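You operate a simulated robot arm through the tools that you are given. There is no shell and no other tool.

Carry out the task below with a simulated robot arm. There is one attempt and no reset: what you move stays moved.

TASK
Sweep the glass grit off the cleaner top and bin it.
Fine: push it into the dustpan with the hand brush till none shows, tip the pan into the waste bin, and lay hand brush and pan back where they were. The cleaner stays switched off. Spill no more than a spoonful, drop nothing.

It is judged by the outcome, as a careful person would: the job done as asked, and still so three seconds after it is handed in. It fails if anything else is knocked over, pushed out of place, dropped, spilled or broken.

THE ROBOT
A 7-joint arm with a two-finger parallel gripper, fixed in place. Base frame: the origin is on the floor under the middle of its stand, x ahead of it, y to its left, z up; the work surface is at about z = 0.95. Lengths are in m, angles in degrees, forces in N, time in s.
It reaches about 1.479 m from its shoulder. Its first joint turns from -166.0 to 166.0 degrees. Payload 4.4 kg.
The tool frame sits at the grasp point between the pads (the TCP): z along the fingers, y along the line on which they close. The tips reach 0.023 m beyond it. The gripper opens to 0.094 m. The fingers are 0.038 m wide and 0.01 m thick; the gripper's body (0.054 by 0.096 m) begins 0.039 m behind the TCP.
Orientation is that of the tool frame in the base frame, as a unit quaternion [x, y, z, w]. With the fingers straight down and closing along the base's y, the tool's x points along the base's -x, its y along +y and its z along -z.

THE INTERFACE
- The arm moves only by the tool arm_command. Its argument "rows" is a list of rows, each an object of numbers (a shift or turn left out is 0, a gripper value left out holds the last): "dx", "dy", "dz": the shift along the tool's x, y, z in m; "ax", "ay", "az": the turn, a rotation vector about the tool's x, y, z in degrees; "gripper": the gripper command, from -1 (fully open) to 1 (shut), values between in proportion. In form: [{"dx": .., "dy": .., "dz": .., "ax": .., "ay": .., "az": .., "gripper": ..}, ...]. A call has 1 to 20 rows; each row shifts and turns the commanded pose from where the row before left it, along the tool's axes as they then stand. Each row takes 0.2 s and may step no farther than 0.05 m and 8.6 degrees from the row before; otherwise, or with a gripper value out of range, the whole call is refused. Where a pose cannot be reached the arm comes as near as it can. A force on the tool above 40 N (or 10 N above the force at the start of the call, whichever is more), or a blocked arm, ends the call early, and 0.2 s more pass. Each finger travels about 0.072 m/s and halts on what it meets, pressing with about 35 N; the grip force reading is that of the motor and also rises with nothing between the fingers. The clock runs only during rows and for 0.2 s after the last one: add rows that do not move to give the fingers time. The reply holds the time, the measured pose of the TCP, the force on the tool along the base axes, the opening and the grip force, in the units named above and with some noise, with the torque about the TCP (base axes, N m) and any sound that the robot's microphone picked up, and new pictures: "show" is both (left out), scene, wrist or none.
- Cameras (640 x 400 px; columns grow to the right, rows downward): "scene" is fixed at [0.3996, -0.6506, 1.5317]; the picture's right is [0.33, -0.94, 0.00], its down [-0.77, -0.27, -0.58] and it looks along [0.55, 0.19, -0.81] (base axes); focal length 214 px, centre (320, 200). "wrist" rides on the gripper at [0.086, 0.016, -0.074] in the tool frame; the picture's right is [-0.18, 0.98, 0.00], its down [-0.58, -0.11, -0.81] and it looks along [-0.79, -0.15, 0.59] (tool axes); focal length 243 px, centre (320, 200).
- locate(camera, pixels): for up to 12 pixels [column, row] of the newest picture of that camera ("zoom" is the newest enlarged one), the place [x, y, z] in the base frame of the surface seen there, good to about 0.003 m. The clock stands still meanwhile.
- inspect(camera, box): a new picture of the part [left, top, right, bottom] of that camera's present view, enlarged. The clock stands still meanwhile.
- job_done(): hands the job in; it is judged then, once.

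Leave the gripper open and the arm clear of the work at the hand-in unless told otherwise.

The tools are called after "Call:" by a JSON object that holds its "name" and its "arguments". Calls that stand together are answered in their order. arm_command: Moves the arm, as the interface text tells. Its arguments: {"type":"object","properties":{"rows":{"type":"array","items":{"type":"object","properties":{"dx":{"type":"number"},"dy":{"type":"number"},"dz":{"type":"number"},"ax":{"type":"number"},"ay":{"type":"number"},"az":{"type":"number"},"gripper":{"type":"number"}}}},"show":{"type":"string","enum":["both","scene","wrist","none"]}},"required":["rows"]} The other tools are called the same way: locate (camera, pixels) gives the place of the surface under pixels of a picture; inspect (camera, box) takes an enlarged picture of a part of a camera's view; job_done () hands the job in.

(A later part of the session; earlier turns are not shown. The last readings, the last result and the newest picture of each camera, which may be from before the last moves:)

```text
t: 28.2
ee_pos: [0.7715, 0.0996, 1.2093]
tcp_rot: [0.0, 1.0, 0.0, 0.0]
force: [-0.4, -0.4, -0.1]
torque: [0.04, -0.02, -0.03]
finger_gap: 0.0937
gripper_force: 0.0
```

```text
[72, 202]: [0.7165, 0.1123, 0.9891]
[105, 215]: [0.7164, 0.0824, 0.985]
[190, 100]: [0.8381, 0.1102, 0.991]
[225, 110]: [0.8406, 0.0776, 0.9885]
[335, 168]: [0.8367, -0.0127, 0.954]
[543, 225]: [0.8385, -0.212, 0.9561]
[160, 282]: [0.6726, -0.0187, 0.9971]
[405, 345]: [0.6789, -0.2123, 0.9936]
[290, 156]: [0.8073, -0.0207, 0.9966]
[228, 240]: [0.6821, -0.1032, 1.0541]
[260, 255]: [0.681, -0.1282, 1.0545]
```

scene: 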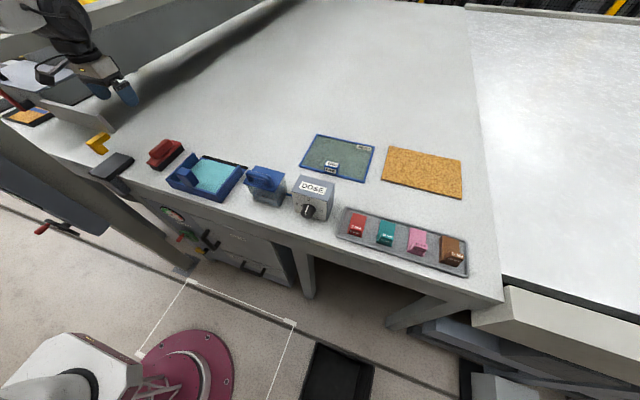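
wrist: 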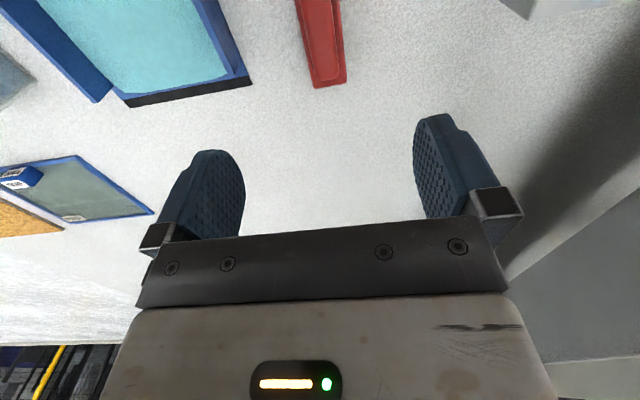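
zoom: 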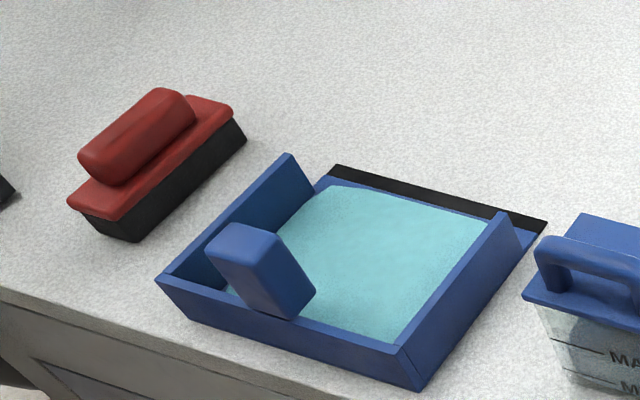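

The brush is back within about 2 mm and the pan is unmoved. Now, empty-handed, I'll turn 90° and swing back toward the bin side to look at it before handling the pan.

Call:
{"name": "arm_command", "arguments": {"rows": [{"az": 8}, {"az": 8.2}, {"az": 8.2}, {"az": 8.2}, {"az": 8.2}, {"az": 8.2}, {"az": 8.2}, {"az": 8.2}, {"az": 8.2}, {"az": 8.2}, {"az": 8.2}, {"dx": -0.035, "dy": -0.035}, {"dx": -0.035, "dy": -0.035}, {"dx": -0.035, "dy": -0.035}, {"dx": -0.035, "dy": -0.035}, {"dx": -0.035, "dy": -0.035}, {"dx": -0.035, "dy": -0.035}, {"dx": -0.035, "dy": -0.035}, {"dx": -0.035, "dy": -0.035}, {}], "show": "both"}}

```text
t: 32.4
ee_pos: [0.4945, -0.1797, 1.2131]
tcp_rot: [0.707, 0.707, 0.0, 0.0]
force: [0.1, -0.3, 0.1]
torque: [0.0, -0.04, 0.01]
finger_gap: 0.0939
gripper_force: 0.1
```

scene: 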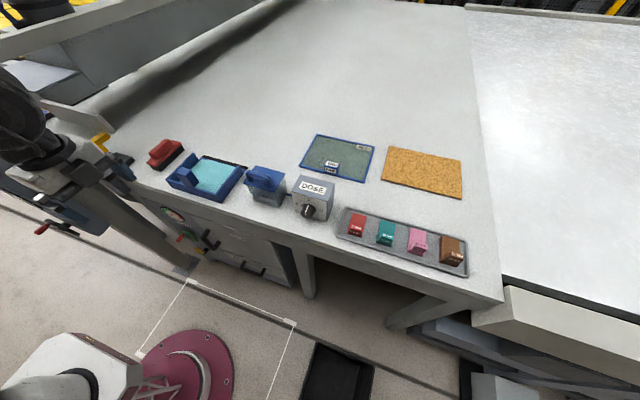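
wrist: 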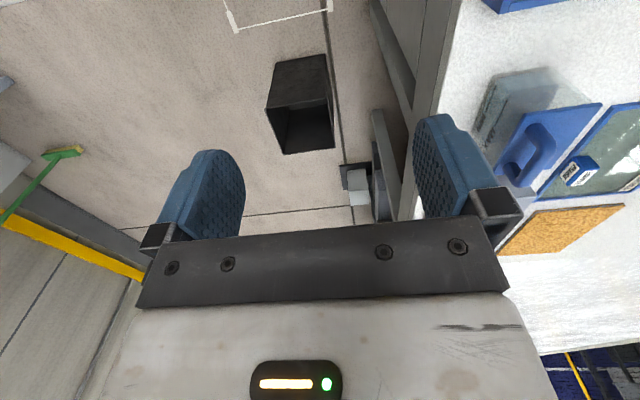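

The bin shows clearly at (303,105) in the wrist view, a dark open box. I'll enlarge it and measure its rim.

Call:
{"name": "inspect", "arguments": {"camera": "wrist", "box": [240, 40, 360, 165]}}

Call:
{"name": "locate", "arguments": {"camera": "wrist", "pixels": [[268, 106], [329, 97], [334, 149], [284, 154], [300, 102], [276, 130], [333, 125], [308, 152], [300, 80], [310, 130], [275, 64], [325, 56]]}}

```text
3.20 times, centred on (300, 102) of wrist
```

zoom: 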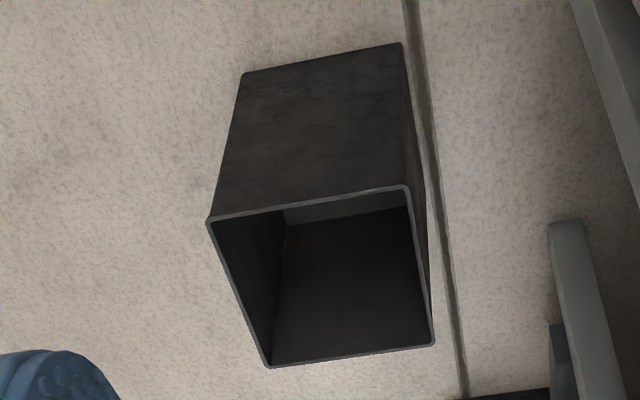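

```text
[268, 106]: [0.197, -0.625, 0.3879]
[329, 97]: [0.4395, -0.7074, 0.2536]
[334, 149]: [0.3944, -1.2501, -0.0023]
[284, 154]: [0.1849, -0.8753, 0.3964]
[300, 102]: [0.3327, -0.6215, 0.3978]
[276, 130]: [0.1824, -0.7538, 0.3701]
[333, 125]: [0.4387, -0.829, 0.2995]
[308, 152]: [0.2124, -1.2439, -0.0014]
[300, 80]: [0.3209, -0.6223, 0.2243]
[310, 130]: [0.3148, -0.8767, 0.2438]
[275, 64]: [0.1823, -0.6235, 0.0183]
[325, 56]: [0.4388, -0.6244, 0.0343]
```

The bin rim spans x 0.18–0.44, y -0.88 to -0.622, at z≈0.40, centre about (0.31, -0.75). Before lifting the loaded pan, I'll rehearse the carry and tip empty-handed. First, the level move to above the bin at height 1.21.

Call:
{"name": "arm_command", "arguments": {"rows": [{"dx": -0.0458, "dy": -0.0142}, {"dx": -0.0458, "dy": -0.0142}, {"dx": -0.0458, "dy": -0.0142}, {"dx": -0.0458, "dy": -0.0142}, {"dx": -0.0458, "dy": -0.0142}, {"dx": -0.0458, "dy": -0.0142}, {"dx": -0.0458, "dy": -0.0142}, {"dx": -0.0458, "dy": -0.0142}, {"dx": -0.0458, "dy": -0.0142}, {"dx": -0.0458, "dy": -0.0142}, {"dx": -0.0458, "dy": -0.0142}, {"dx": -0.0458, "dy": -0.0142}, {"dx": -0.0458, "dy": -0.0142}, {}], "show": "both"}}

Call:
{"name": "arm_command", "arguments": {"rows": [{"az": -8}, {"az": -8.2}, {"az": -8.2}, {"az": -8.2}, {"az": -8.2}, {"az": -8.2}, {"az": -8.2}, {"az": -8.2}, {"az": -8.2}, {"az": -8.2}, {"az": -8.2}, {}], "show": "both"}}

```text
t: 33.8
ee_pos: [0.4785, -0.3648, 1.2267]
tcp_rot: [0.645, 0.764, 0.001, 0.011]
force: [-0.4, 1.7, -0.7]
torque: [-0.11, 0.0, -0.03]
finger_gap: 0.0938
gripper_force: 0.1
stopped in row 6: the arm was blocked; the commanded pose is now the measured one
```

scene: 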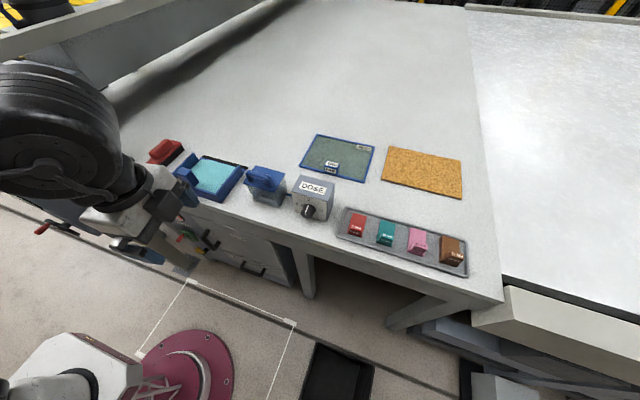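
wrist: 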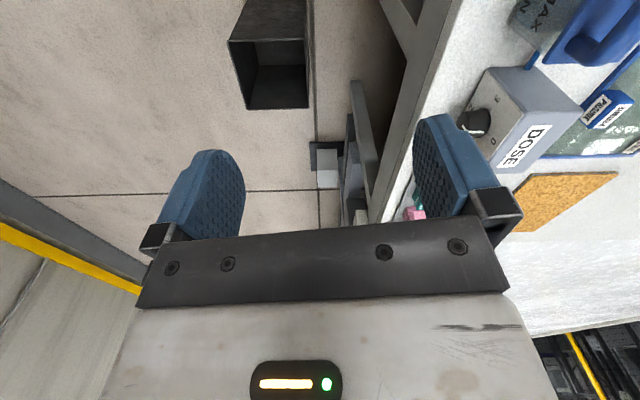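

```text
t: 36.4
ee_pos: [0.4776, -0.3664, 1.2264]
tcp_rot: [-0.085, 0.996, -0.008, 0.009]
force: [0.2, 0.2, -0.1]
torque: [0.01, -0.03, 0.02]
finger_gap: 0.0941
gripper_force: 0.0
```

scene: 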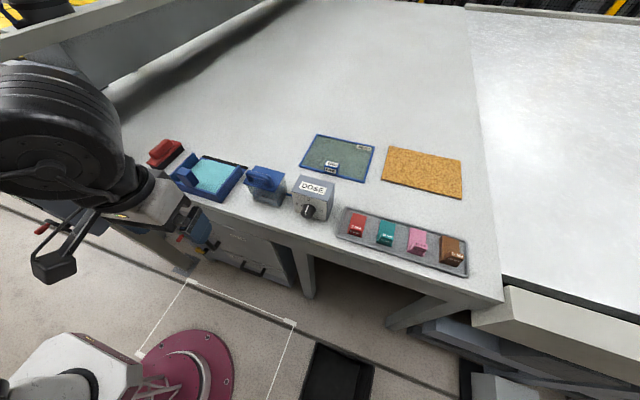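
wrist: 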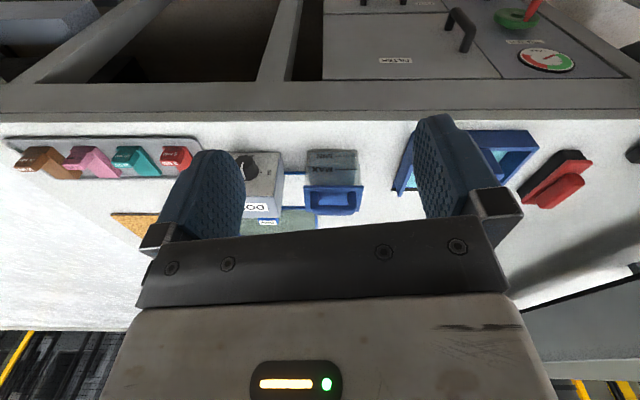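

The level move was stopped at row 6 because the arm was blocked around (0.478, -0.365). The first joint seems to have lagged. The turn then went fine. The hand touches nothing, so I'll test from here by squaring up the yaw and moving further toward -y in small steps.

Call:
{"name": "arm_command", "arguments": {"rows": [{"az": 4.9}, {"az": 4.9}, {"dy": -0.02}, {"dy": -0.03}, {"dy": -0.03}, {"dy": -0.03}, {}], "show": "both"}}

```text
t: 38.0
ee_pos: [0.4772, -0.4735, 1.2296]
tcp_rot: [0.002, 1.0, -0.008, 0.01]
force: [-0.4, 1.0, 0.0]
torque: [0.0, -0.01, 0.0]
finger_gap: 0.0941
gripper_force: 0.0
```

scene: 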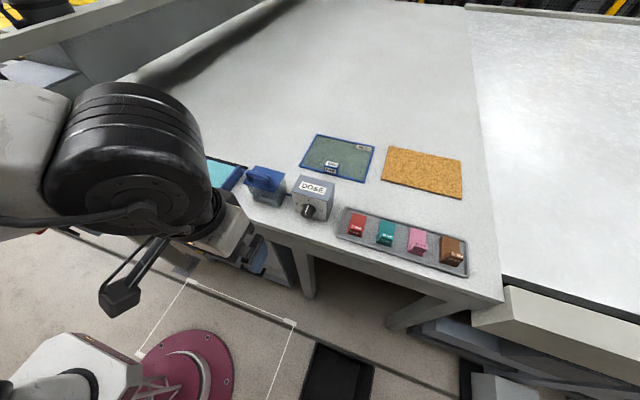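
wrist: 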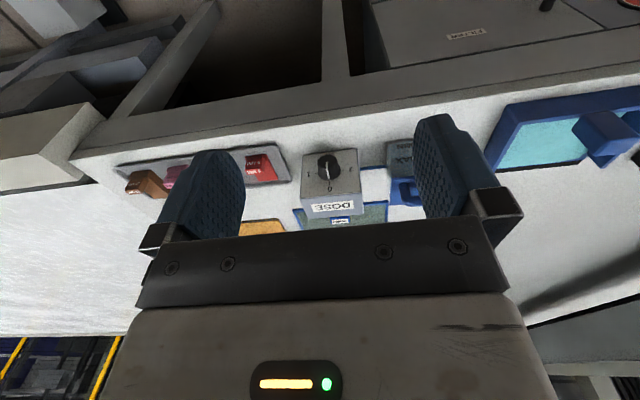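

No block this time with the hand squared to its natural yaw, so the earlier stop came from that arm posture. I'll continue the rehearsal to above the bin at (0.31, -0.775).

Call:
{"name": "arm_command", "arguments": {"rows": [{"dx": 0.0167, "dy": -0.03}, {"dx": 0.0167, "dy": -0.03}, {"dx": 0.0167, "dy": -0.03}, {"dx": 0.0167, "dy": -0.03}, {"dx": 0.0167, "dy": -0.03}, {"dx": 0.0167, "dy": -0.03}, {"dx": 0.0167, "dy": -0.03}, {"dx": 0.0167, "dy": -0.03}, {"dx": 0.0167, "dy": -0.03}, {"dx": 0.0167, "dy": -0.03}, {}], "show": "both"}}

```text
t: 40.4
ee_pos: [0.3095, -0.7714, 1.2271]
tcp_rot: [0.002, 1.0, -0.007, 0.01]
force: [0.1, -0.9, 0.1]
torque: [-0.01, 0.03, -0.03]
finger_gap: 0.094
gripper_force: 0.0
```

scene: 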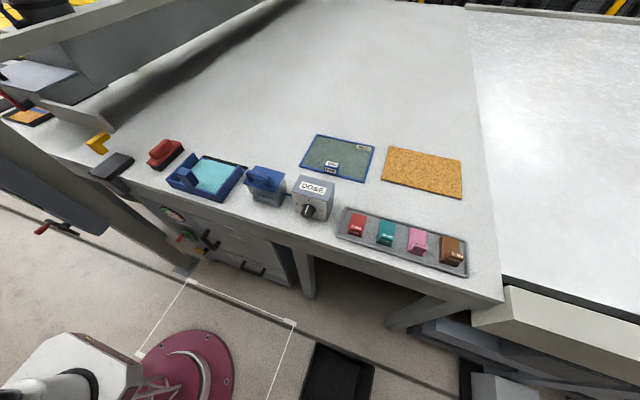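
wrist: 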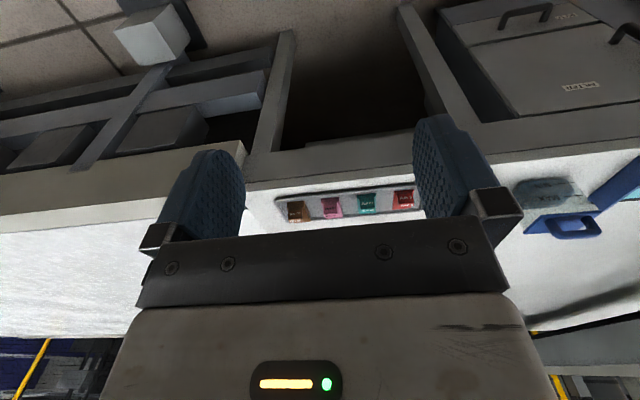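

Above the bin now. I'll rehearse the descent to z≈0.63.

Call:
{"name": "arm_command", "arguments": {"rows": [{"dz": 0.03}, {"dz": 0.04}, {"dz": 0.04}, {"dz": 0.04}, {"dz": 0.04}, {"dz": 0.04}, {"dz": 0.04}, {"dz": 0.04}, {"dz": 0.04}, {"dz": 0.04}, {"dz": 0.04}, {"dz": 0.04}, {"dz": 0.04}, {"dz": 0.04}, {"dz": 0.04}, {}], "show": "both"}}

```text
t: 43.8
ee_pos: [0.3193, -0.7852, 0.6429]
tcp_rot: [0.002, 1.0, -0.007, 0.01]
force: [-0.3, -0.3, 0.5]
torque: [0.02, 0.01, -0.02]
finger_gap: 0.094
gripper_force: 0.2
```

scene: 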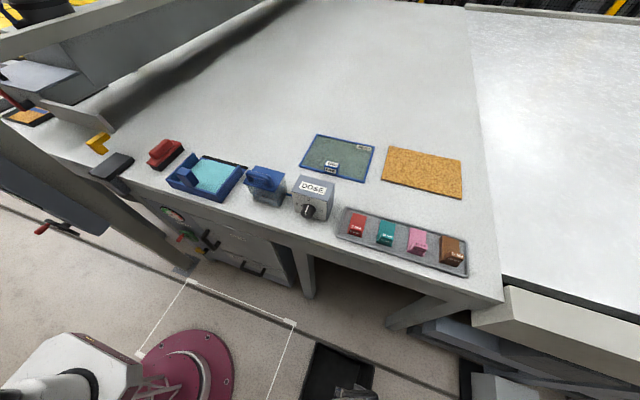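
wrist: 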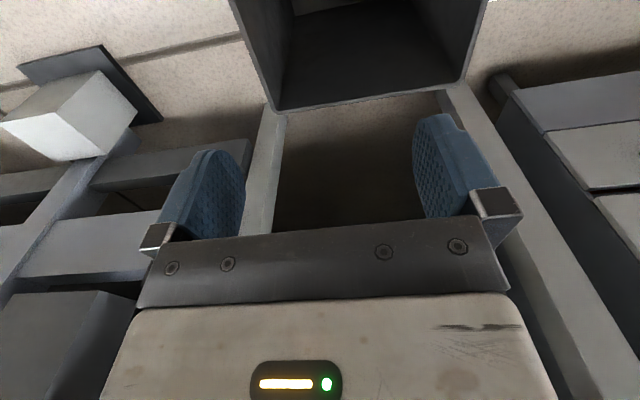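

Descent works, and the bin mouth is visible at (375,40) just below. Now I'll rehearse the tip: rotate about tool x in 8° steps.

Call:
{"name": "arm_command", "arguments": {"rows": [{"ax": 8}, {"ax": 8}, {"ax": 8}, {"ax": 8}, {"ax": 8}, {"ax": 8}, {"ax": 8}, {"ax": 8}, {"ax": 8}, {"ax": 8}, {}], "show": "both"}}

```text
t: 46.2
ee_pos: [0.3197, -0.7846, 0.6404]
tcp_rot: [0.008, 0.761, -0.649, 0.007]
force: [-0.4, -0.8, -0.1]
torque: [-0.01, -0.03, -0.02]
finger_gap: 0.094
gripper_force: 0.0
```

scene: 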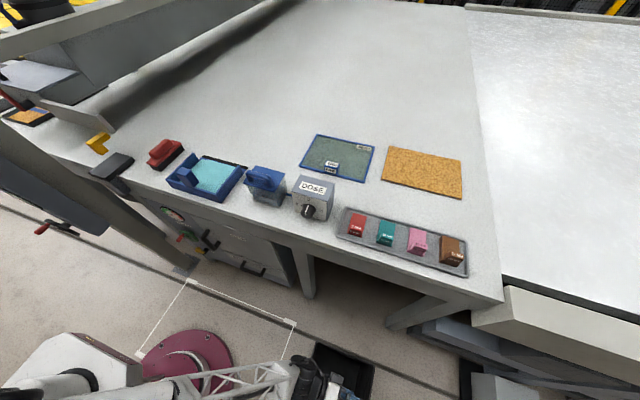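
wrist: 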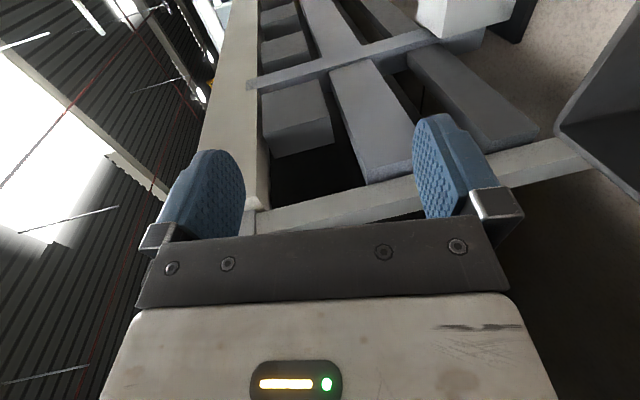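

The 80° tip is reachable. I'll undo it, square up the small residual tilt, and climb back.

Call:
{"name": "arm_command", "arguments": {"rows": [{"ax": -8}, {"ax": -8}, {"ax": -8}, {"ax": -8}, {"ax": -8}, {"ax": -8}, {"ax": -8}, {"ax": -8}, {"ax": -8}, {"ax": -8}, {"ax": -0.8, "ay": 1.15, "az": -0.2}, {}], "show": "none"}}

Call:
{"name": "arm_command", "arguments": {"rows": [{"dz": -0.03}, {"dz": -0.04}, {"dz": -0.04}, {"dz": -0.04}, {"dz": -0.04}, {"dz": -0.04}, {"dz": -0.04}, {"dz": -0.04}, {"dz": -0.04}, {"dz": -0.04}, {"dz": -0.04}, {"dz": -0.04}, {"dz": -0.04}, {"dz": -0.04}, {"dz": -0.04}, {}], "show": "none"}}

```text
t: 48.8
ee_pos: [0.3168, -0.7858, 0.6424]
tcp_rot: [0.005, 0.999, -0.041, -0.013]
force: [0.8, 0.2, 0.1]
torque: [0.01, 0.0, -0.01]
finger_gap: 0.094
gripper_force: 0.0
out of reach, approached as far as the arm can: row 9
```

```text
t: 52.2
ee_pos: [0.3319, -0.7385, 1.227]
tcp_rot: [0.004, 0.999, -0.041, -0.012]
force: [-0.6, 0.0, 0.0]
torque: [-0.03, 0.0, -0.01]
finger_gap: 0.094
gripper_force: 0.0
```

The climb worked, but one untilt row fell short, leaving about 4.7° of tilt. I'll correct it here and check.

Call:
{"name": "arm_command", "arguments": {"rows": [{"ax": -2.4, "ay": -0.7, "az": -0.2}, {"ax": -2.3, "ay": -0.7, "az": -0.26}, {}], "show": "none"}}

```text
t: 53.0
ee_pos: [0.3316, -0.7382, 1.2274]
tcp_rot: [0.0, 1.0, 0.0, -0.001]
force: [0.1, 0.3, 0.6]
torque: [0.01, 0.02, 0.01]
finger_gap: 0.094
gripper_force: 0.0
```

Squared up. I'll return along the planned carry path to (0.50, -0.20) at this height.

Call:
{"name": "arm_command", "arguments": {"rows": [{"dx": -0.012, "dy": 0.0384}, {"dx": -0.012, "dy": 0.0384}, {"dx": -0.012, "dy": 0.0384}, {"dx": -0.012, "dy": 0.0384}, {"dx": -0.012, "dy": 0.0384}, {"dx": -0.012, "dy": 0.0384}, {"dx": -0.012, "dy": 0.0384}, {"dx": -0.012, "dy": 0.0384}, {"dx": -0.012, "dy": 0.0384}, {"dx": -0.012, "dy": 0.0384}, {"dx": -0.012, "dy": 0.0384}, {"dx": -0.012, "dy": 0.0384}, {"dx": -0.012, "dy": 0.0384}, {"dx": -0.012, "dy": 0.0384}, {}], "show": "none"}}

Call:
{"name": "arm_command", "arguments": {"rows": [{"az": 8}, {"az": 8.2}, {"az": 8.2}, {"az": 8.2}, {"az": 8.2}, {"az": 8.2}, {"az": 8.2}, {"az": 8.2}, {"az": 8.2}, {"az": 8.2}, {"az": 8.2}, {}], "show": "both"}}

```text
t: 56.2
ee_pos: [0.4993, -0.201, 1.2282]
tcp_rot: [0.0, 1.0, 0.0, 0.0]
force: [0.0, -0.5, 0.2]
torque: [0.03, 0.01, -0.04]
finger_gap: 0.0942
gripper_force: 0.1
```

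```text
t: 58.8
ee_pos: [0.4998, -0.1994, 1.2294]
tcp_rot: [0.708, 0.706, 0.0, 0.0]
force: [-0.7, 0.5, -0.4]
torque: [-0.02, -0.03, -0.01]
finger_gap: 0.094
gripper_force: 0.0
```

scene: 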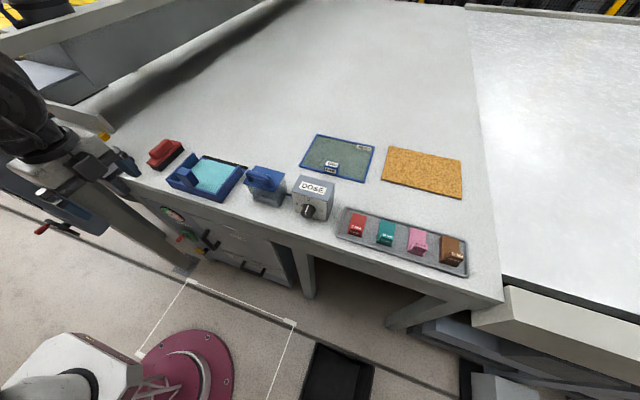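
wrist: 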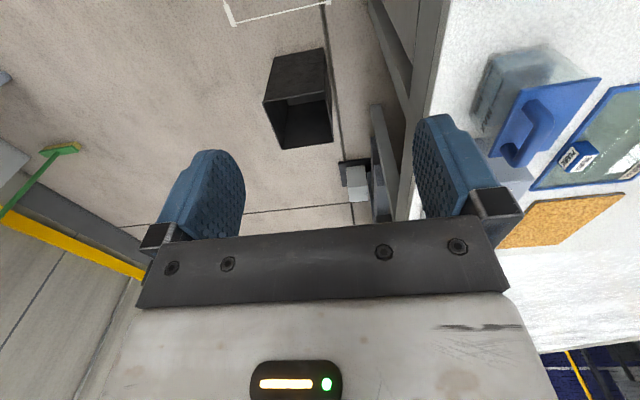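

The whole carry path is verified. Next I'll move over the pan handle at (0.683, -0.1165) and come down to z≈1.13 to check the alignment.

Call:
{"name": "arm_command", "arguments": {"rows": [{"dx": 0.0166, "dy": 0.0366}, {"dx": 0.0166, "dy": 0.0366}, {"dx": 0.0166, "dy": 0.0366}, {"dx": 0.0166, "dy": 0.0366}, {"dx": 0.0166, "dy": 0.0366}, {"dz": 0.03}, {"dz": 0.04}, {"dz": 0.03}, {}], "show": "both"}}

```text
t: 60.8
ee_pos: [0.6821, -0.1185, 1.1314]
tcp_rot: [0.707, 0.707, 0.0, 0.0]
force: [0.6, 0.1, 0.0]
torque: [-0.04, -0.02, -0.03]
finger_gap: 0.0939
gripper_force: 0.0
```

scene: 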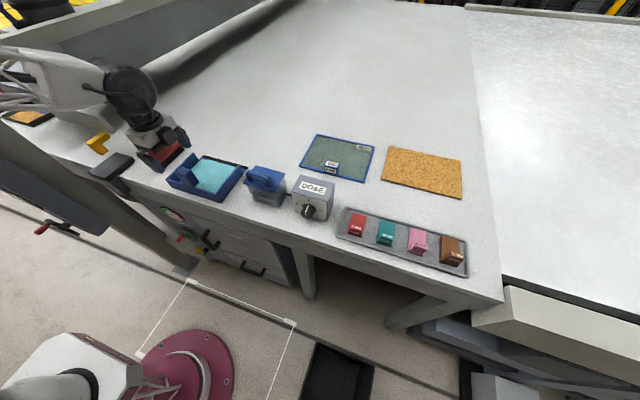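
wrist: 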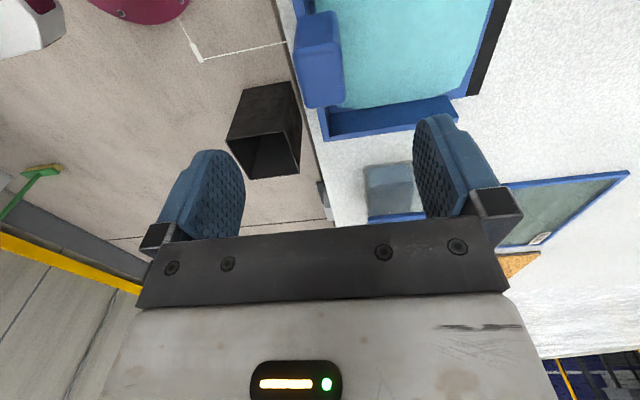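

The handle is at (318,60) in the wrist view. I'll measure it there.

Call:
{"name": "locate", "arguments": {"camera": "wrist", "pixels": [[300, 25], [330, 25], [320, 15], [305, 60], [335, 55], [315, 60], [306, 100], [340, 95], [325, 100], [297, 40], [322, 40], [338, 30]]}}

Call:
{"name": "inspect", "arguments": {"camera": "wrist", "box": [260, 0, 400, 130]}}

```text
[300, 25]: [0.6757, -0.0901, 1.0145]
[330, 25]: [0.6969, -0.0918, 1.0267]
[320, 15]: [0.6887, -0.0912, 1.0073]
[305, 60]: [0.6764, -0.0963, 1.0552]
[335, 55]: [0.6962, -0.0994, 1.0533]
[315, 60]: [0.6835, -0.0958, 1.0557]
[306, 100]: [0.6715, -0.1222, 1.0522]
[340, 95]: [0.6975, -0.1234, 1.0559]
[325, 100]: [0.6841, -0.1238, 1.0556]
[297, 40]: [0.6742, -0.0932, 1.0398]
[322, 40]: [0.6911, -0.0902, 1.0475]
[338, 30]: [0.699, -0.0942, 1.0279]
```

```text
3.08 times, centred on (330, 65) of wrist
```

zoom: 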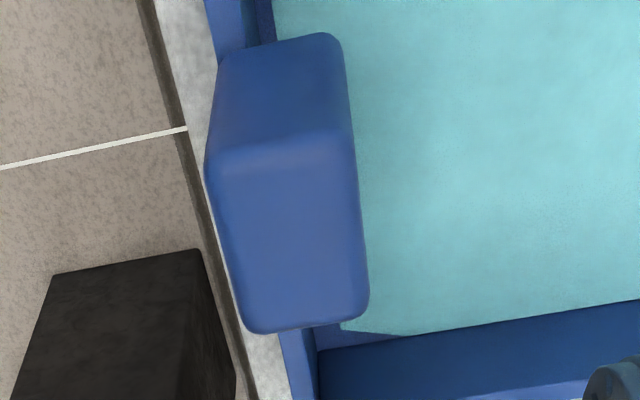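

The handle is x 0.670–0.699, y -0.131 to -0.0905, top z 1.056, and the pan wall top is 0.996. I'll shift to (0.684, -0.112) and descend to z≈1.024 so the tips stay just above the wall.

Call:
{"name": "arm_command", "arguments": {"rows": [{"dx": 0.006, "dy": 0.0015, "dz": 0.03}, {"dz": 0.03}, {"dz": 0.025}, {"dz": 0.015}, {"dz": 0.007}, {}], "show": "both"}}

Call:
{"name": "inspect", "arguments": {"camera": "scene", "box": [120, 110, 270, 210]}}

```text
t: 62.2
ee_pos: [0.6828, -0.1128, 1.0216]
tcp_rot: [0.707, 0.707, 0.0, 0.0]
force: [-0.3, 0.4, 0.4]
torque: [0.01, 0.01, 0.01]
finger_gap: 0.094
gripper_force: 0.1
```

scene: 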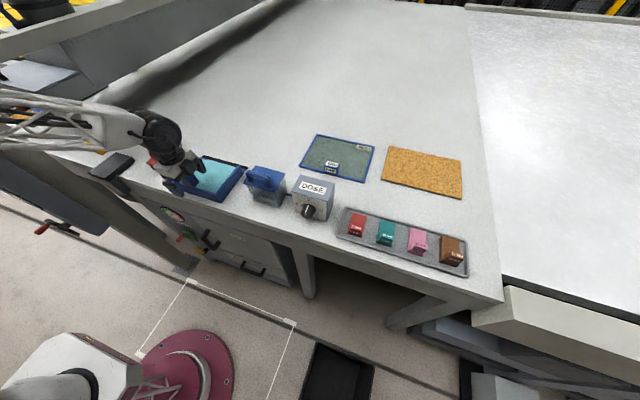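
wrist: 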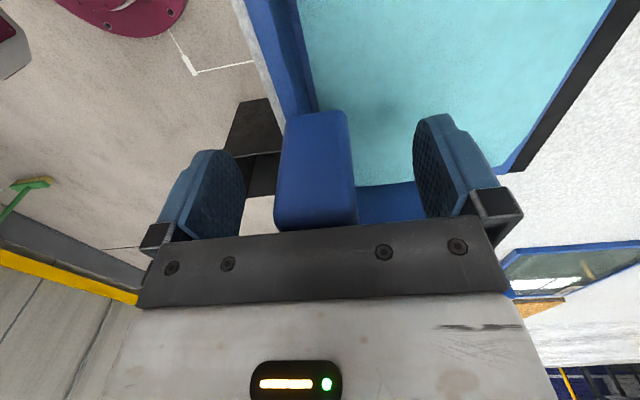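

```text
4.00 times, centred on (195, 160) of scene
```

zoom: 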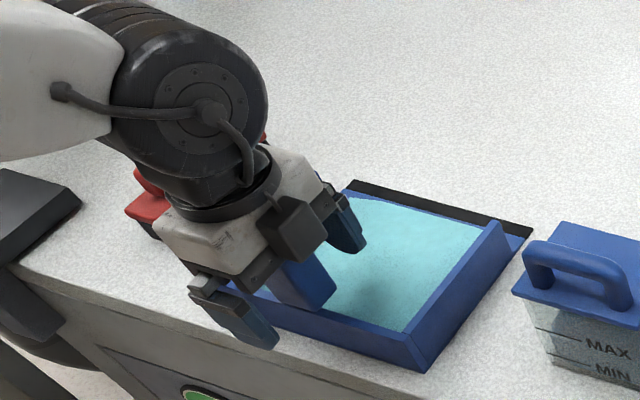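

I'll check the handle's centring between the pads before closing.

Call:
{"name": "locate", "arguments": {"camera": "wrist", "pixels": [[280, 200], [352, 200], [300, 150], [340, 150], [290, 120], [345, 118], [242, 190], [416, 180], [315, 222], [315, 118], [278, 215], [354, 215]]}}

```text
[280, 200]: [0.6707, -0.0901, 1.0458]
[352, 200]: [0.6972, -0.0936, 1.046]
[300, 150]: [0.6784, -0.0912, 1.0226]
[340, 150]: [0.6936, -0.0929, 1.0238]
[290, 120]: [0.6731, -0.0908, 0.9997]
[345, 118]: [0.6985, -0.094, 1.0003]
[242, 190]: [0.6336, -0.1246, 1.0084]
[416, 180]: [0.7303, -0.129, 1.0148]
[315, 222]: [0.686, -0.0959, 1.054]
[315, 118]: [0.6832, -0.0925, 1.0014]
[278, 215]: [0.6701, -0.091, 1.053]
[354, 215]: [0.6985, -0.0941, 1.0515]
```

The handle centre is x 0.6843 and the pad centre about 0.682, so I'll shift +0.002 in x and close on the handle.

Call:
{"name": "arm_command", "arguments": {"rows": [{"dy": 0.002}, {"gripper": 1}, {"gripper": 1}, {"gripper": 1}, {"gripper": 1}, {"gripper": 1}, {"gripper": 1}], "show": "both"}}

Call:
{"name": "inspect", "arguments": {"camera": "scene", "box": [120, 110, 270, 210]}}

```text
t: 63.8
ee_pos: [0.6864, -0.1129, 1.0214]
tcp_rot: [0.707, 0.707, 0.0, -0.001]
force: [2.0, -0.1, 1.5]
torque: [-0.01, -0.01, -0.04]
finger_gap: 0.0297
gripper_force: 34.7
```

scene: 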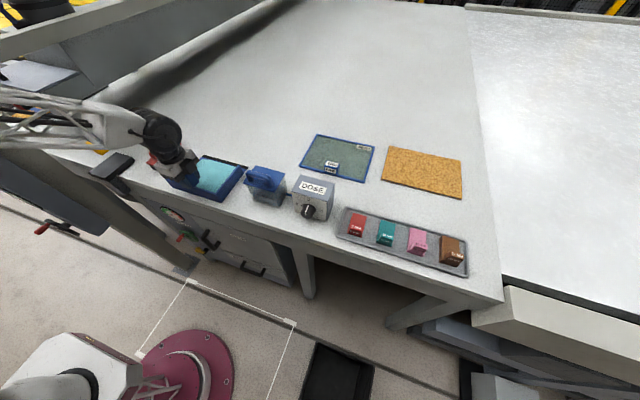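
wrist: 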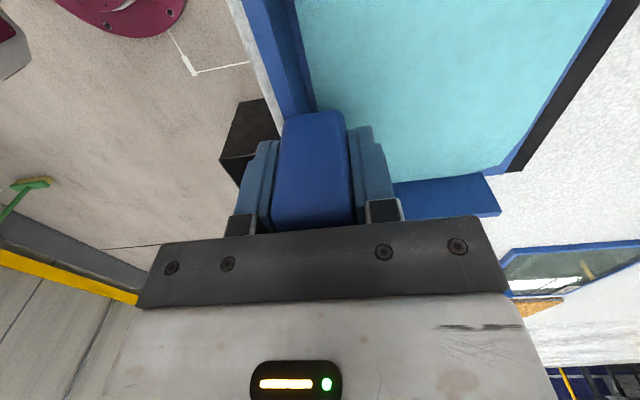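

```text
4.00 times, centred on (195, 160) of scene
```

zoom: 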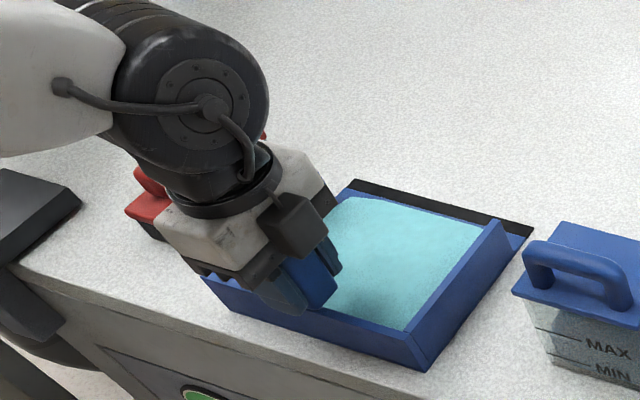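

The handle is gripped (gap 0.0297). I'll lift slowly 2 cm and check that the pan stays level.

Call:
{"name": "arm_command", "arguments": {"rows": [{"dz": -0.003}, {"dz": -0.005}, {"dz": -0.006}, {"dz": -0.006}, {}], "show": "both"}}

Call:
{"name": "inspect", "arguments": {"camera": "scene", "box": [120, 110, 270, 210]}}

```text
t: 65.0
ee_pos: [0.686, -0.1108, 1.0431]
tcp_rot: [0.707, 0.708, -0.001, 0.0]
force: [-0.2, 0.2, -2.5]
torque: [0.01, 0.09, 0.0]
finger_gap: 0.0298
gripper_force: 34.9
```

scene: 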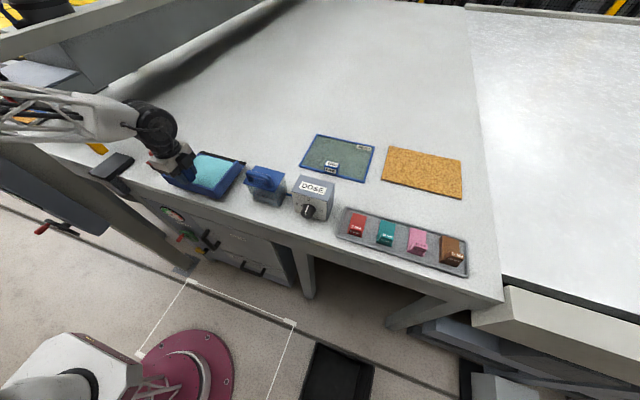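
wrist: 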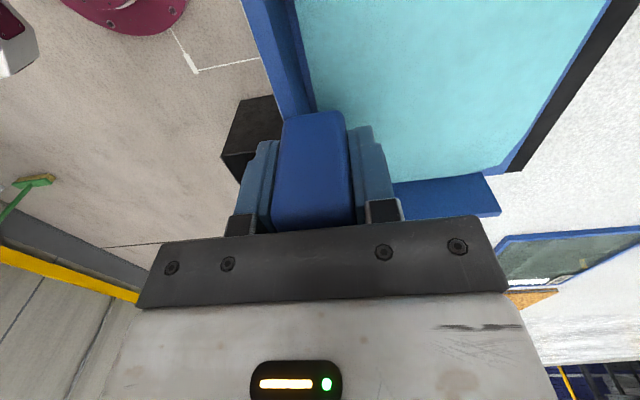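

```text
4.00 times, centred on (195, 160) of scene
```

zoom: 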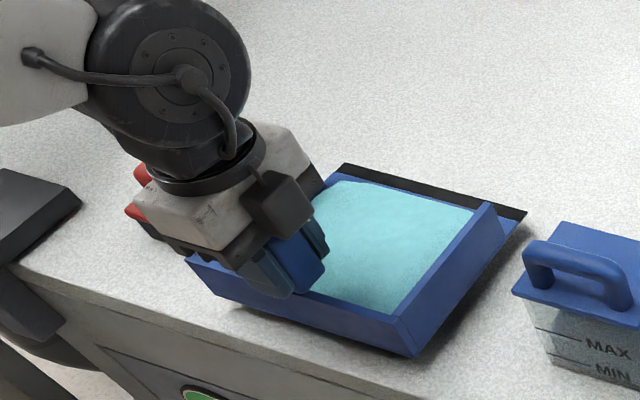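

The pan hangs level (about 2.5 N) and the grit is undisturbed. I'll lift smoothly to about z 1.23.

Call:
{"name": "arm_command", "arguments": {"rows": [{"dz": -0.005}, {"dz": -0.01}, {"dz": -0.015}, {"dz": -0.02}, {"dz": -0.02}, {"dz": -0.02}, {"dz": -0.02}, {"dz": -0.02}, {"dz": -0.02}, {"dz": -0.015}, {"dz": -0.01}, {"dz": -0.005}, {}], "show": "both"}}

```text
t: 67.8
ee_pos: [0.6861, -0.1111, 1.2243]
tcp_rot: [0.707, 0.707, 0.0, 0.0]
force: [0.1, 0.4, -2.5]
torque: [0.01, 0.09, -0.02]
finger_gap: 0.03
gripper_force: 35.0
```

scene: 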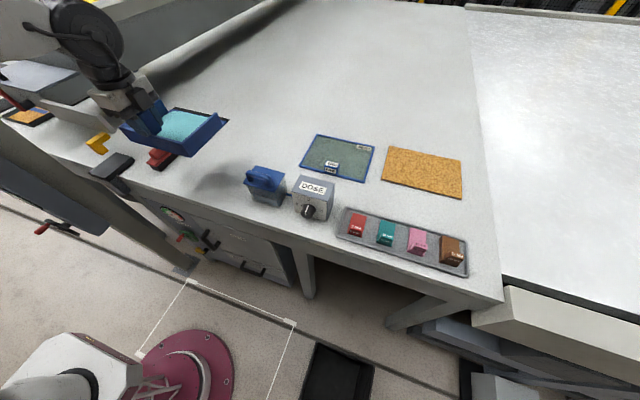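
wrist: 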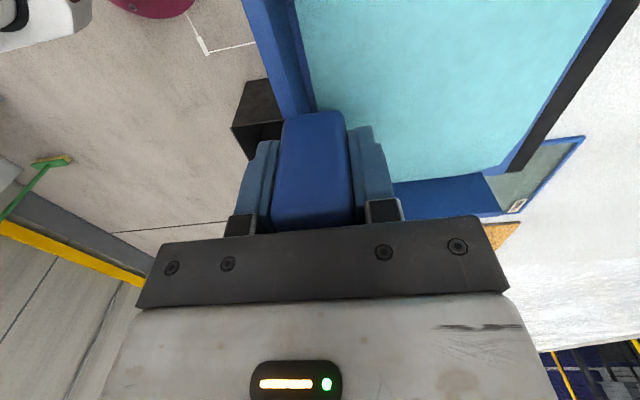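

Now the gentle pull-back to (0.50, -0.20) with ramped speed.

Call:
{"name": "arm_command", "arguments": {"rows": [{"dx": -0.0024, "dy": -0.005}, {"dx": -0.0048, "dy": -0.01}, {"dx": -0.0077, "dy": -0.016}, {"dx": -0.0105, "dy": -0.022}, {"dx": -0.012, "dy": -0.025}, {"dx": -0.012, "dy": -0.025}, {"dx": -0.012, "dy": -0.025}, {"dx": -0.0105, "dy": -0.022}, {"dx": -0.0077, "dy": -0.016}, {"dx": -0.0048, "dy": -0.01}, {"dx": -0.0029, "dy": -0.006}, {}], "show": "wrist"}}

```text
t: 70.4
ee_pos: [0.5034, -0.1998, 1.2214]
tcp_rot: [0.707, 0.707, 0.0, 0.0]
force: [-0.1, -0.3, -2.7]
torque: [0.0, 0.09, 0.03]
finger_gap: 0.0296
gripper_force: 34.9
```

wrist: 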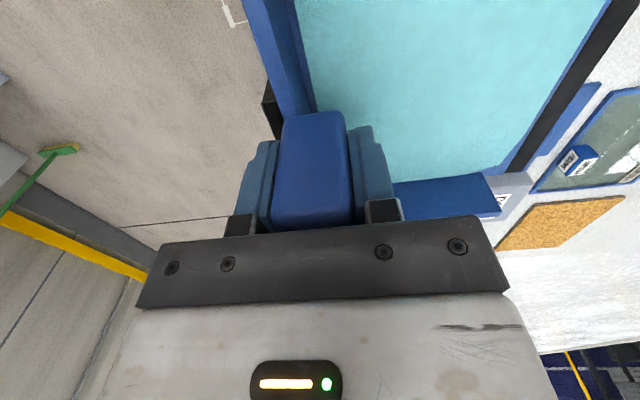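

Steady. Now I'll turn the pan 90° slowly so the mouth points +y.

Call:
{"name": "arm_command", "arguments": {"rows": [{"az": -2}, {"az": -4}, {"az": -6}, {"az": -6}, {"az": -6}, {"az": -6}, {"az": -6}, {"az": -6}, {"az": -6}, {"az": -6}, {"az": -6}, {"az": -6}, {"az": -6}, {"az": -6}, {"az": -6}, {"az": -4}, {"az": -2}, {}], "show": "both"}}

```text
t: 74.2
ee_pos: [0.505, -0.1986, 1.2227]
tcp_rot: [0.001, 1.0, 0.0, 0.0]
force: [0.0, 0.0, -2.4]
torque: [-0.11, 0.01, 0.0]
finger_gap: 0.0296
gripper_force: 34.8
```

scene: 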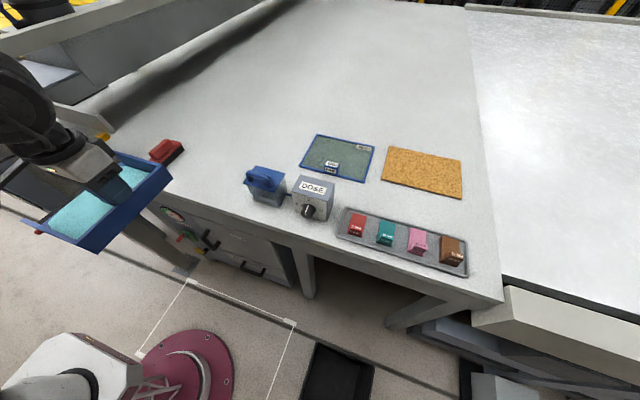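
wrist: 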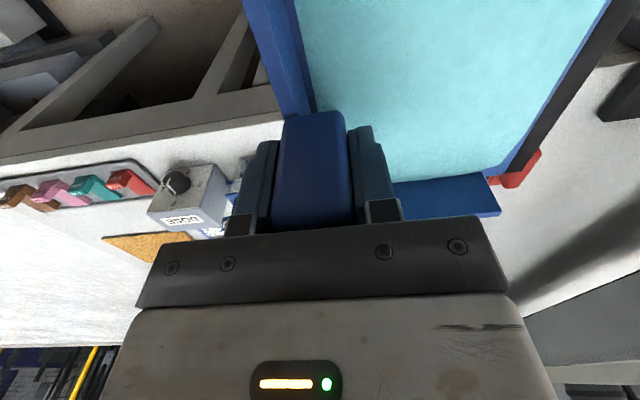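

The pan is still level. Next is the smooth level carry to above the bin at (0.31, -0.775).

Call:
{"name": "arm_command", "arguments": {"rows": [{"dx": 0.0019, "dy": -0.0057}, {"dx": 0.0045, "dy": -0.0133}, {"dx": 0.007, "dy": -0.0208}, {"dx": 0.0096, "dy": -0.0284}, {"dx": 0.0118, "dy": -0.035}, {"dx": 0.0138, "dy": -0.0407}, {"dx": 0.0138, "dy": -0.0407}, {"dx": 0.0138, "dy": -0.0407}, {"dx": 0.0138, "dy": -0.0407}, {"dx": 0.0138, "dy": -0.0407}, {"dx": 0.0138, "dy": -0.0407}, {"dx": 0.0138, "dy": -0.0407}, {"dx": 0.0138, "dy": -0.0407}, {"dx": 0.0138, "dy": -0.0407}, {"dx": 0.0118, "dy": -0.035}, {"dx": 0.0096, "dy": -0.0284}, {"dx": 0.007, "dy": -0.0208}, {"dx": 0.0045, "dy": -0.0133}, {"dx": 0.0019, "dy": -0.0057}, {}], "show": "both"}}

```text
t: 76.2
ee_pos: [0.4156, -0.4532, 1.2131]
tcp_rot: [0.0, 1.0, 0.004, -0.006]
force: [-0.4, -1.5, -2.9]
torque: [-0.06, 0.01, 0.01]
finger_gap: 0.0298
gripper_force: 35.0
stopped in row 9: the force on the tool passed its limit at 54 N (the readings are from after the stop); the commanded pose is now the measured one
```

scene: 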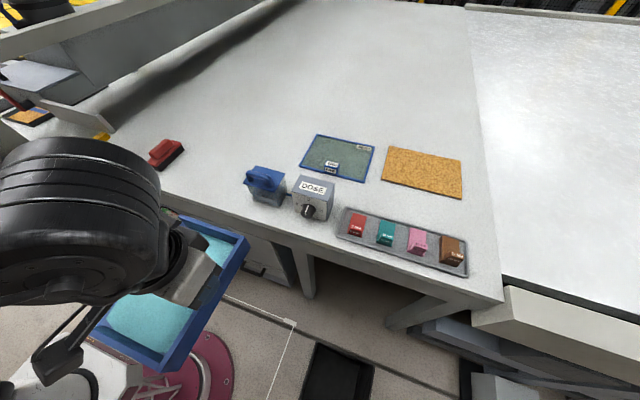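
wrist: 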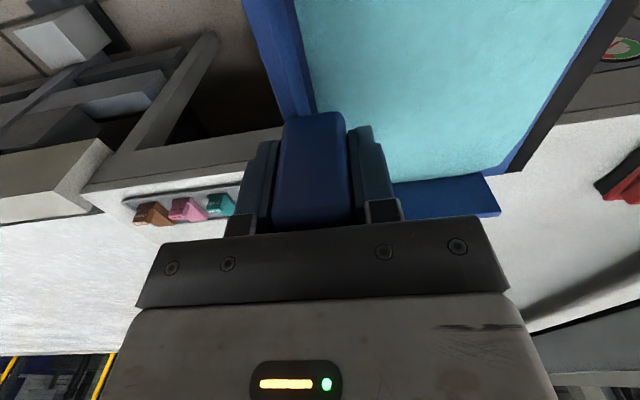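

The carry stopped midway at (0.416, -0.453) on a 54 N force spike, though the current reading is only the pan's weight. The pan looks unmoved in the grip and the grit undisturbed. I'll look closely for contact before continuing.

Call:
{"name": "inspect", "arguments": {"camera": "scene", "box": [0, 120, 320, 400]}}

Call:
{"name": "inspect", "arguments": {"camera": "wrist", "box": [220, 0, 640, 240]}}

Call:
{"name": "locate", "arguments": {"camera": "wrist", "pixels": [[515, 170], [610, 5], [250, 5], [310, 105], [400, 80], [495, 215], [450, 150], [540, 30]]}}

Call:
{"name": "locate", "arguments": {"camera": "scene", "pixels": [[248, 240], [170, 365], [110, 320], [210, 240], [70, 180], [100, 230], [60, 360], [200, 275], [30, 280], [150, 320]]}}

```text
1.43 times, centred on (160, 260) of scene
```

zoom: 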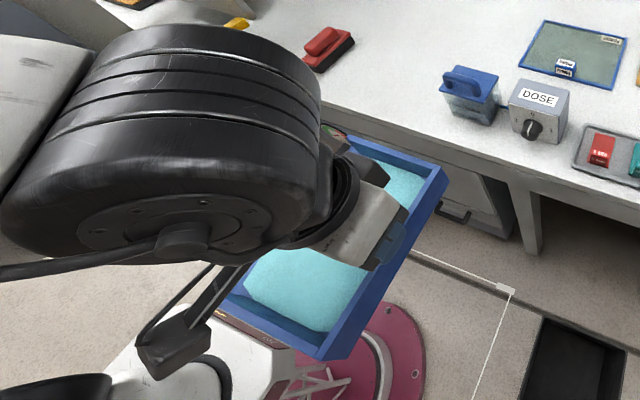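

```text
1.52 times, centred on (430, 120) of wrist
```

zoom: 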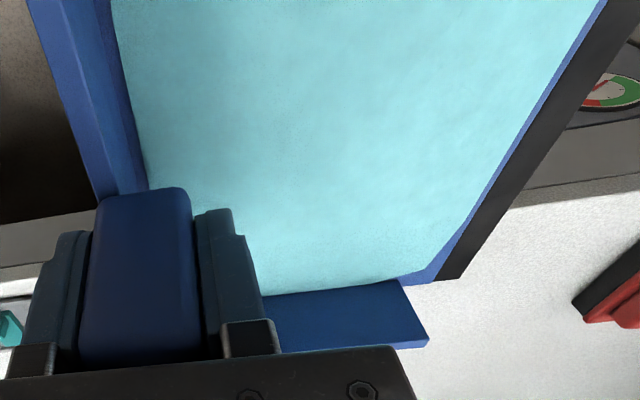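

```text
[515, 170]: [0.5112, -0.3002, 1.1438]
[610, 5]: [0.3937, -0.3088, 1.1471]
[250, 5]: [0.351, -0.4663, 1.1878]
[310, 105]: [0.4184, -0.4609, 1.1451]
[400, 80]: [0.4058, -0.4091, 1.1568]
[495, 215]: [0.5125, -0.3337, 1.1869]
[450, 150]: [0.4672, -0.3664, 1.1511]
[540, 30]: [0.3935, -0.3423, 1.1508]
```

```text
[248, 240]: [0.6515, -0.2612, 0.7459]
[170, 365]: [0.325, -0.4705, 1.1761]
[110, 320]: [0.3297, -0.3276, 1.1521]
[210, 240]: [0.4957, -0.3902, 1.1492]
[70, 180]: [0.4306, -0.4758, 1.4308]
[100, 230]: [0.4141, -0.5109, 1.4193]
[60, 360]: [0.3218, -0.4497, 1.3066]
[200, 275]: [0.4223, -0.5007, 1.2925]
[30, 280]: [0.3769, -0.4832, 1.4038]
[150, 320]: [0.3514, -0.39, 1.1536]
```

There's a dark part of the robot at the lower left of the scene picture near (35,393), under the wrist-camera bracket. I'll check how close it is.

Call:
{"name": "locate", "arguments": {"camera": "scene", "pixels": [[35, 393], [10, 390], [50, 396], [120, 365], [100, 360], [140, 385], [95, 392], [70, 340], [40, 372], [20, 340], [5, 250], [10, 150]]}}

Call:
{"name": "inspect", "arguments": {"camera": "scene", "box": [0, 300, 160, 400]}}

```text
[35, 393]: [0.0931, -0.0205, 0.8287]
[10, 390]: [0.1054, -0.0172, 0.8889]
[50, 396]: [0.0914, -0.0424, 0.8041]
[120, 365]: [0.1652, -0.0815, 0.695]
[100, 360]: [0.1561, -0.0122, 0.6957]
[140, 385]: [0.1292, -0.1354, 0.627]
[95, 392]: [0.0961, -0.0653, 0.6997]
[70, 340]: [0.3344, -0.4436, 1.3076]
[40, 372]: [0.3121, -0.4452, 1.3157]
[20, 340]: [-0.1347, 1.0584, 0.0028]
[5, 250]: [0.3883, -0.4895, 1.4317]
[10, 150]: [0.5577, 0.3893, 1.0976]
```

```text
4.00 times, centred on (80, 350) of scene
```

zoom: 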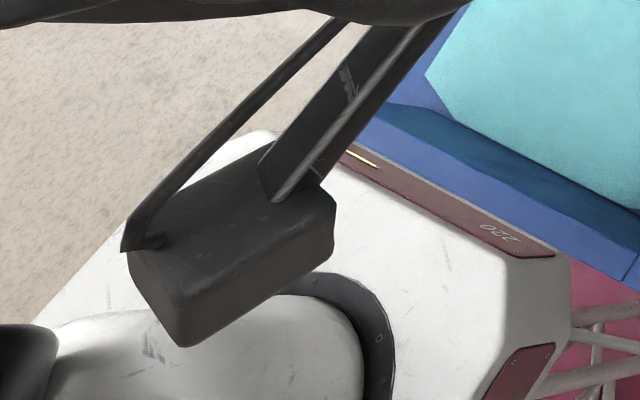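

The robot's own base is well clear of the pan (top z≈0.70, shoulder at x<0.17), and nothing else touches it. The spike looks like an arm jerk near an awkward posture. I'll go on in small slow steps and watch the forces.

Call:
{"name": "arm_command", "arguments": {"rows": [{"dx": 0.002, "dy": -0.006}, {"dx": 0.004, "dy": -0.012}, {"dx": 0.005, "dy": -0.015}, {"dx": 0.005, "dy": -0.015}, {"dx": 0.004, "dy": -0.012}, {"dx": 0.002, "dy": -0.006}, {}], "show": "wrist"}}

```text
t: 77.8
ee_pos: [0.3929, -0.5226, 1.2139]
tcp_rot: [0.001, 1.0, 0.005, -0.005]
force: [0.0, -0.1, -2.9]
torque: [-0.14, 0.02, -0.02]
finger_gap: 0.0296
gripper_force: 34.5
```

wrist: 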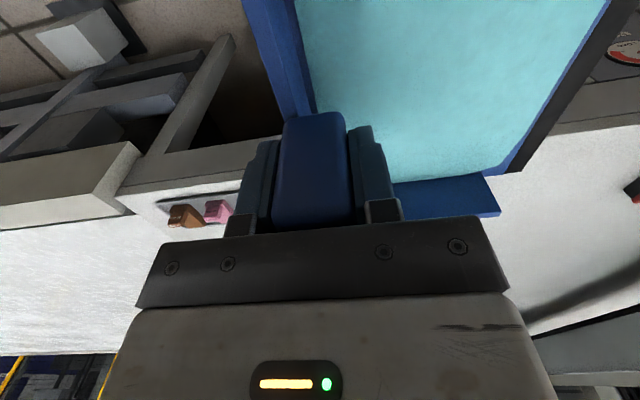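

Smooth. I'll continue gently to above the bin.

Call:
{"name": "arm_command", "arguments": {"rows": [{"dx": 0.0019, "dy": -0.0057}, {"dx": 0.0037, "dy": -0.0114}, {"dx": 0.0056, "dy": -0.0171}, {"dx": 0.0069, "dy": -0.0209}, {"dx": 0.0069, "dy": -0.0209}, {"dx": 0.0069, "dy": -0.0209}, {"dx": 0.0069, "dy": -0.0209}, {"dx": 0.0069, "dy": -0.0209}, {"dx": 0.0069, "dy": -0.0209}, {"dx": 0.0069, "dy": -0.0209}, {"dx": 0.0069, "dy": -0.0209}, {"dx": 0.0069, "dy": -0.0209}, {"dx": 0.0056, "dy": -0.0171}, {"dx": 0.0037, "dy": -0.0114}, {"dx": 0.0009, "dy": -0.0027}, {}], "show": "both"}}

```text
t: 81.2
ee_pos: [0.3093, -0.7734, 1.2117]
tcp_rot: [0.001, 1.0, 0.005, -0.005]
force: [0.2, -0.9, -2.4]
torque: [-0.13, 0.04, 0.0]
finger_gap: 0.0298
gripper_force: 35.2
```

scene: 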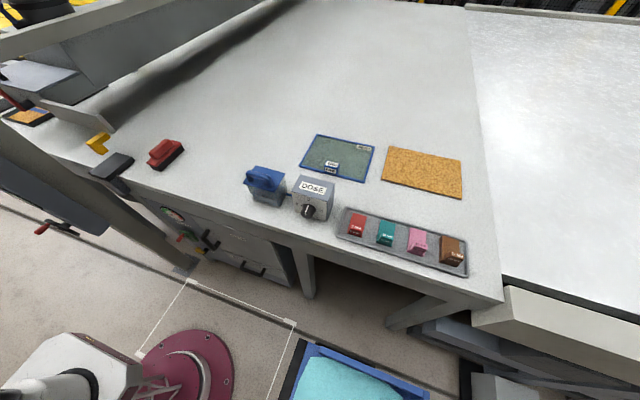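
wrist: 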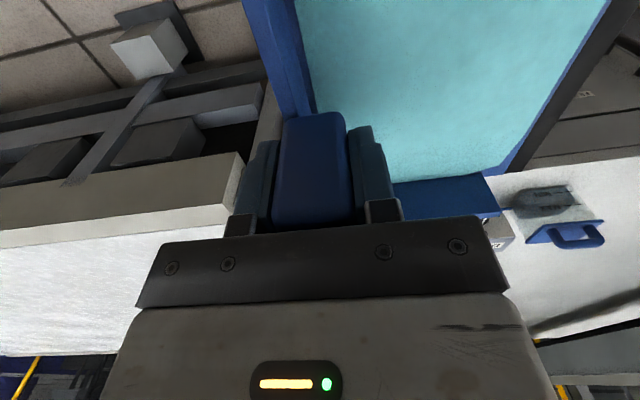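

Level above the bin. Now I'll make the smooth descent of 0.60 m to z≈0.61.

Call:
{"name": "arm_command", "arguments": {"rows": [{"dz": 0.01}, {"dz": 0.02}, {"dz": 0.03}, {"dz": 0.037}, {"dz": 0.037}, {"dz": 0.037}, {"dz": 0.037}, {"dz": 0.037}, {"dz": 0.037}, {"dz": 0.037}, {"dz": 0.037}, {"dz": 0.037}, {"dz": 0.037}, {"dz": 0.037}, {"dz": 0.037}, {"dz": 0.037}, {"dz": 0.03}, {"dz": 0.02}, {"dz": 0.01}, {}], "show": "both"}}

```text
t: 85.4
ee_pos: [0.3042, -0.7687, 0.611]
tcp_rot: [0.001, 1.0, 0.004, -0.006]
force: [-0.1, 0.5, -2.7]
torque: [-0.07, 0.01, 0.02]
finger_gap: 0.0297
gripper_force: 35.0
```

scene: 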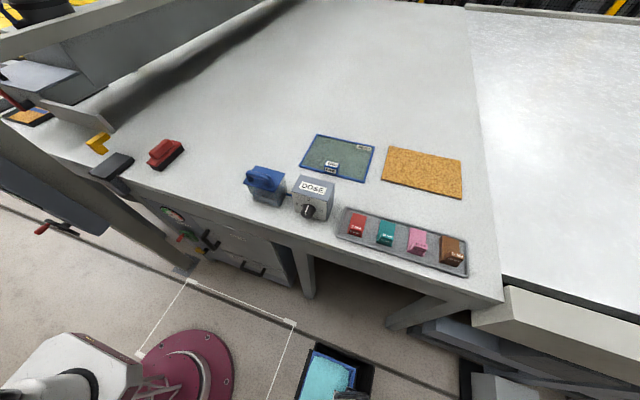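
wrist: 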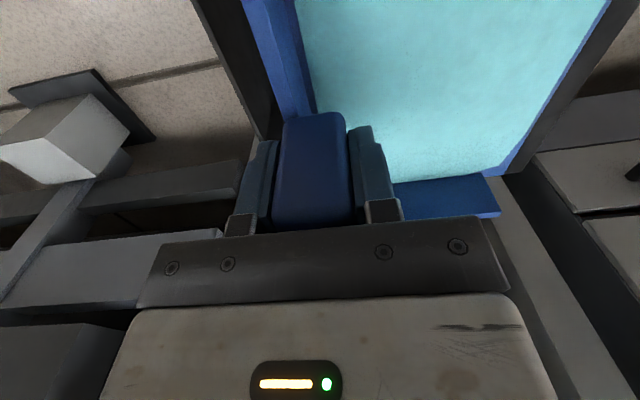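

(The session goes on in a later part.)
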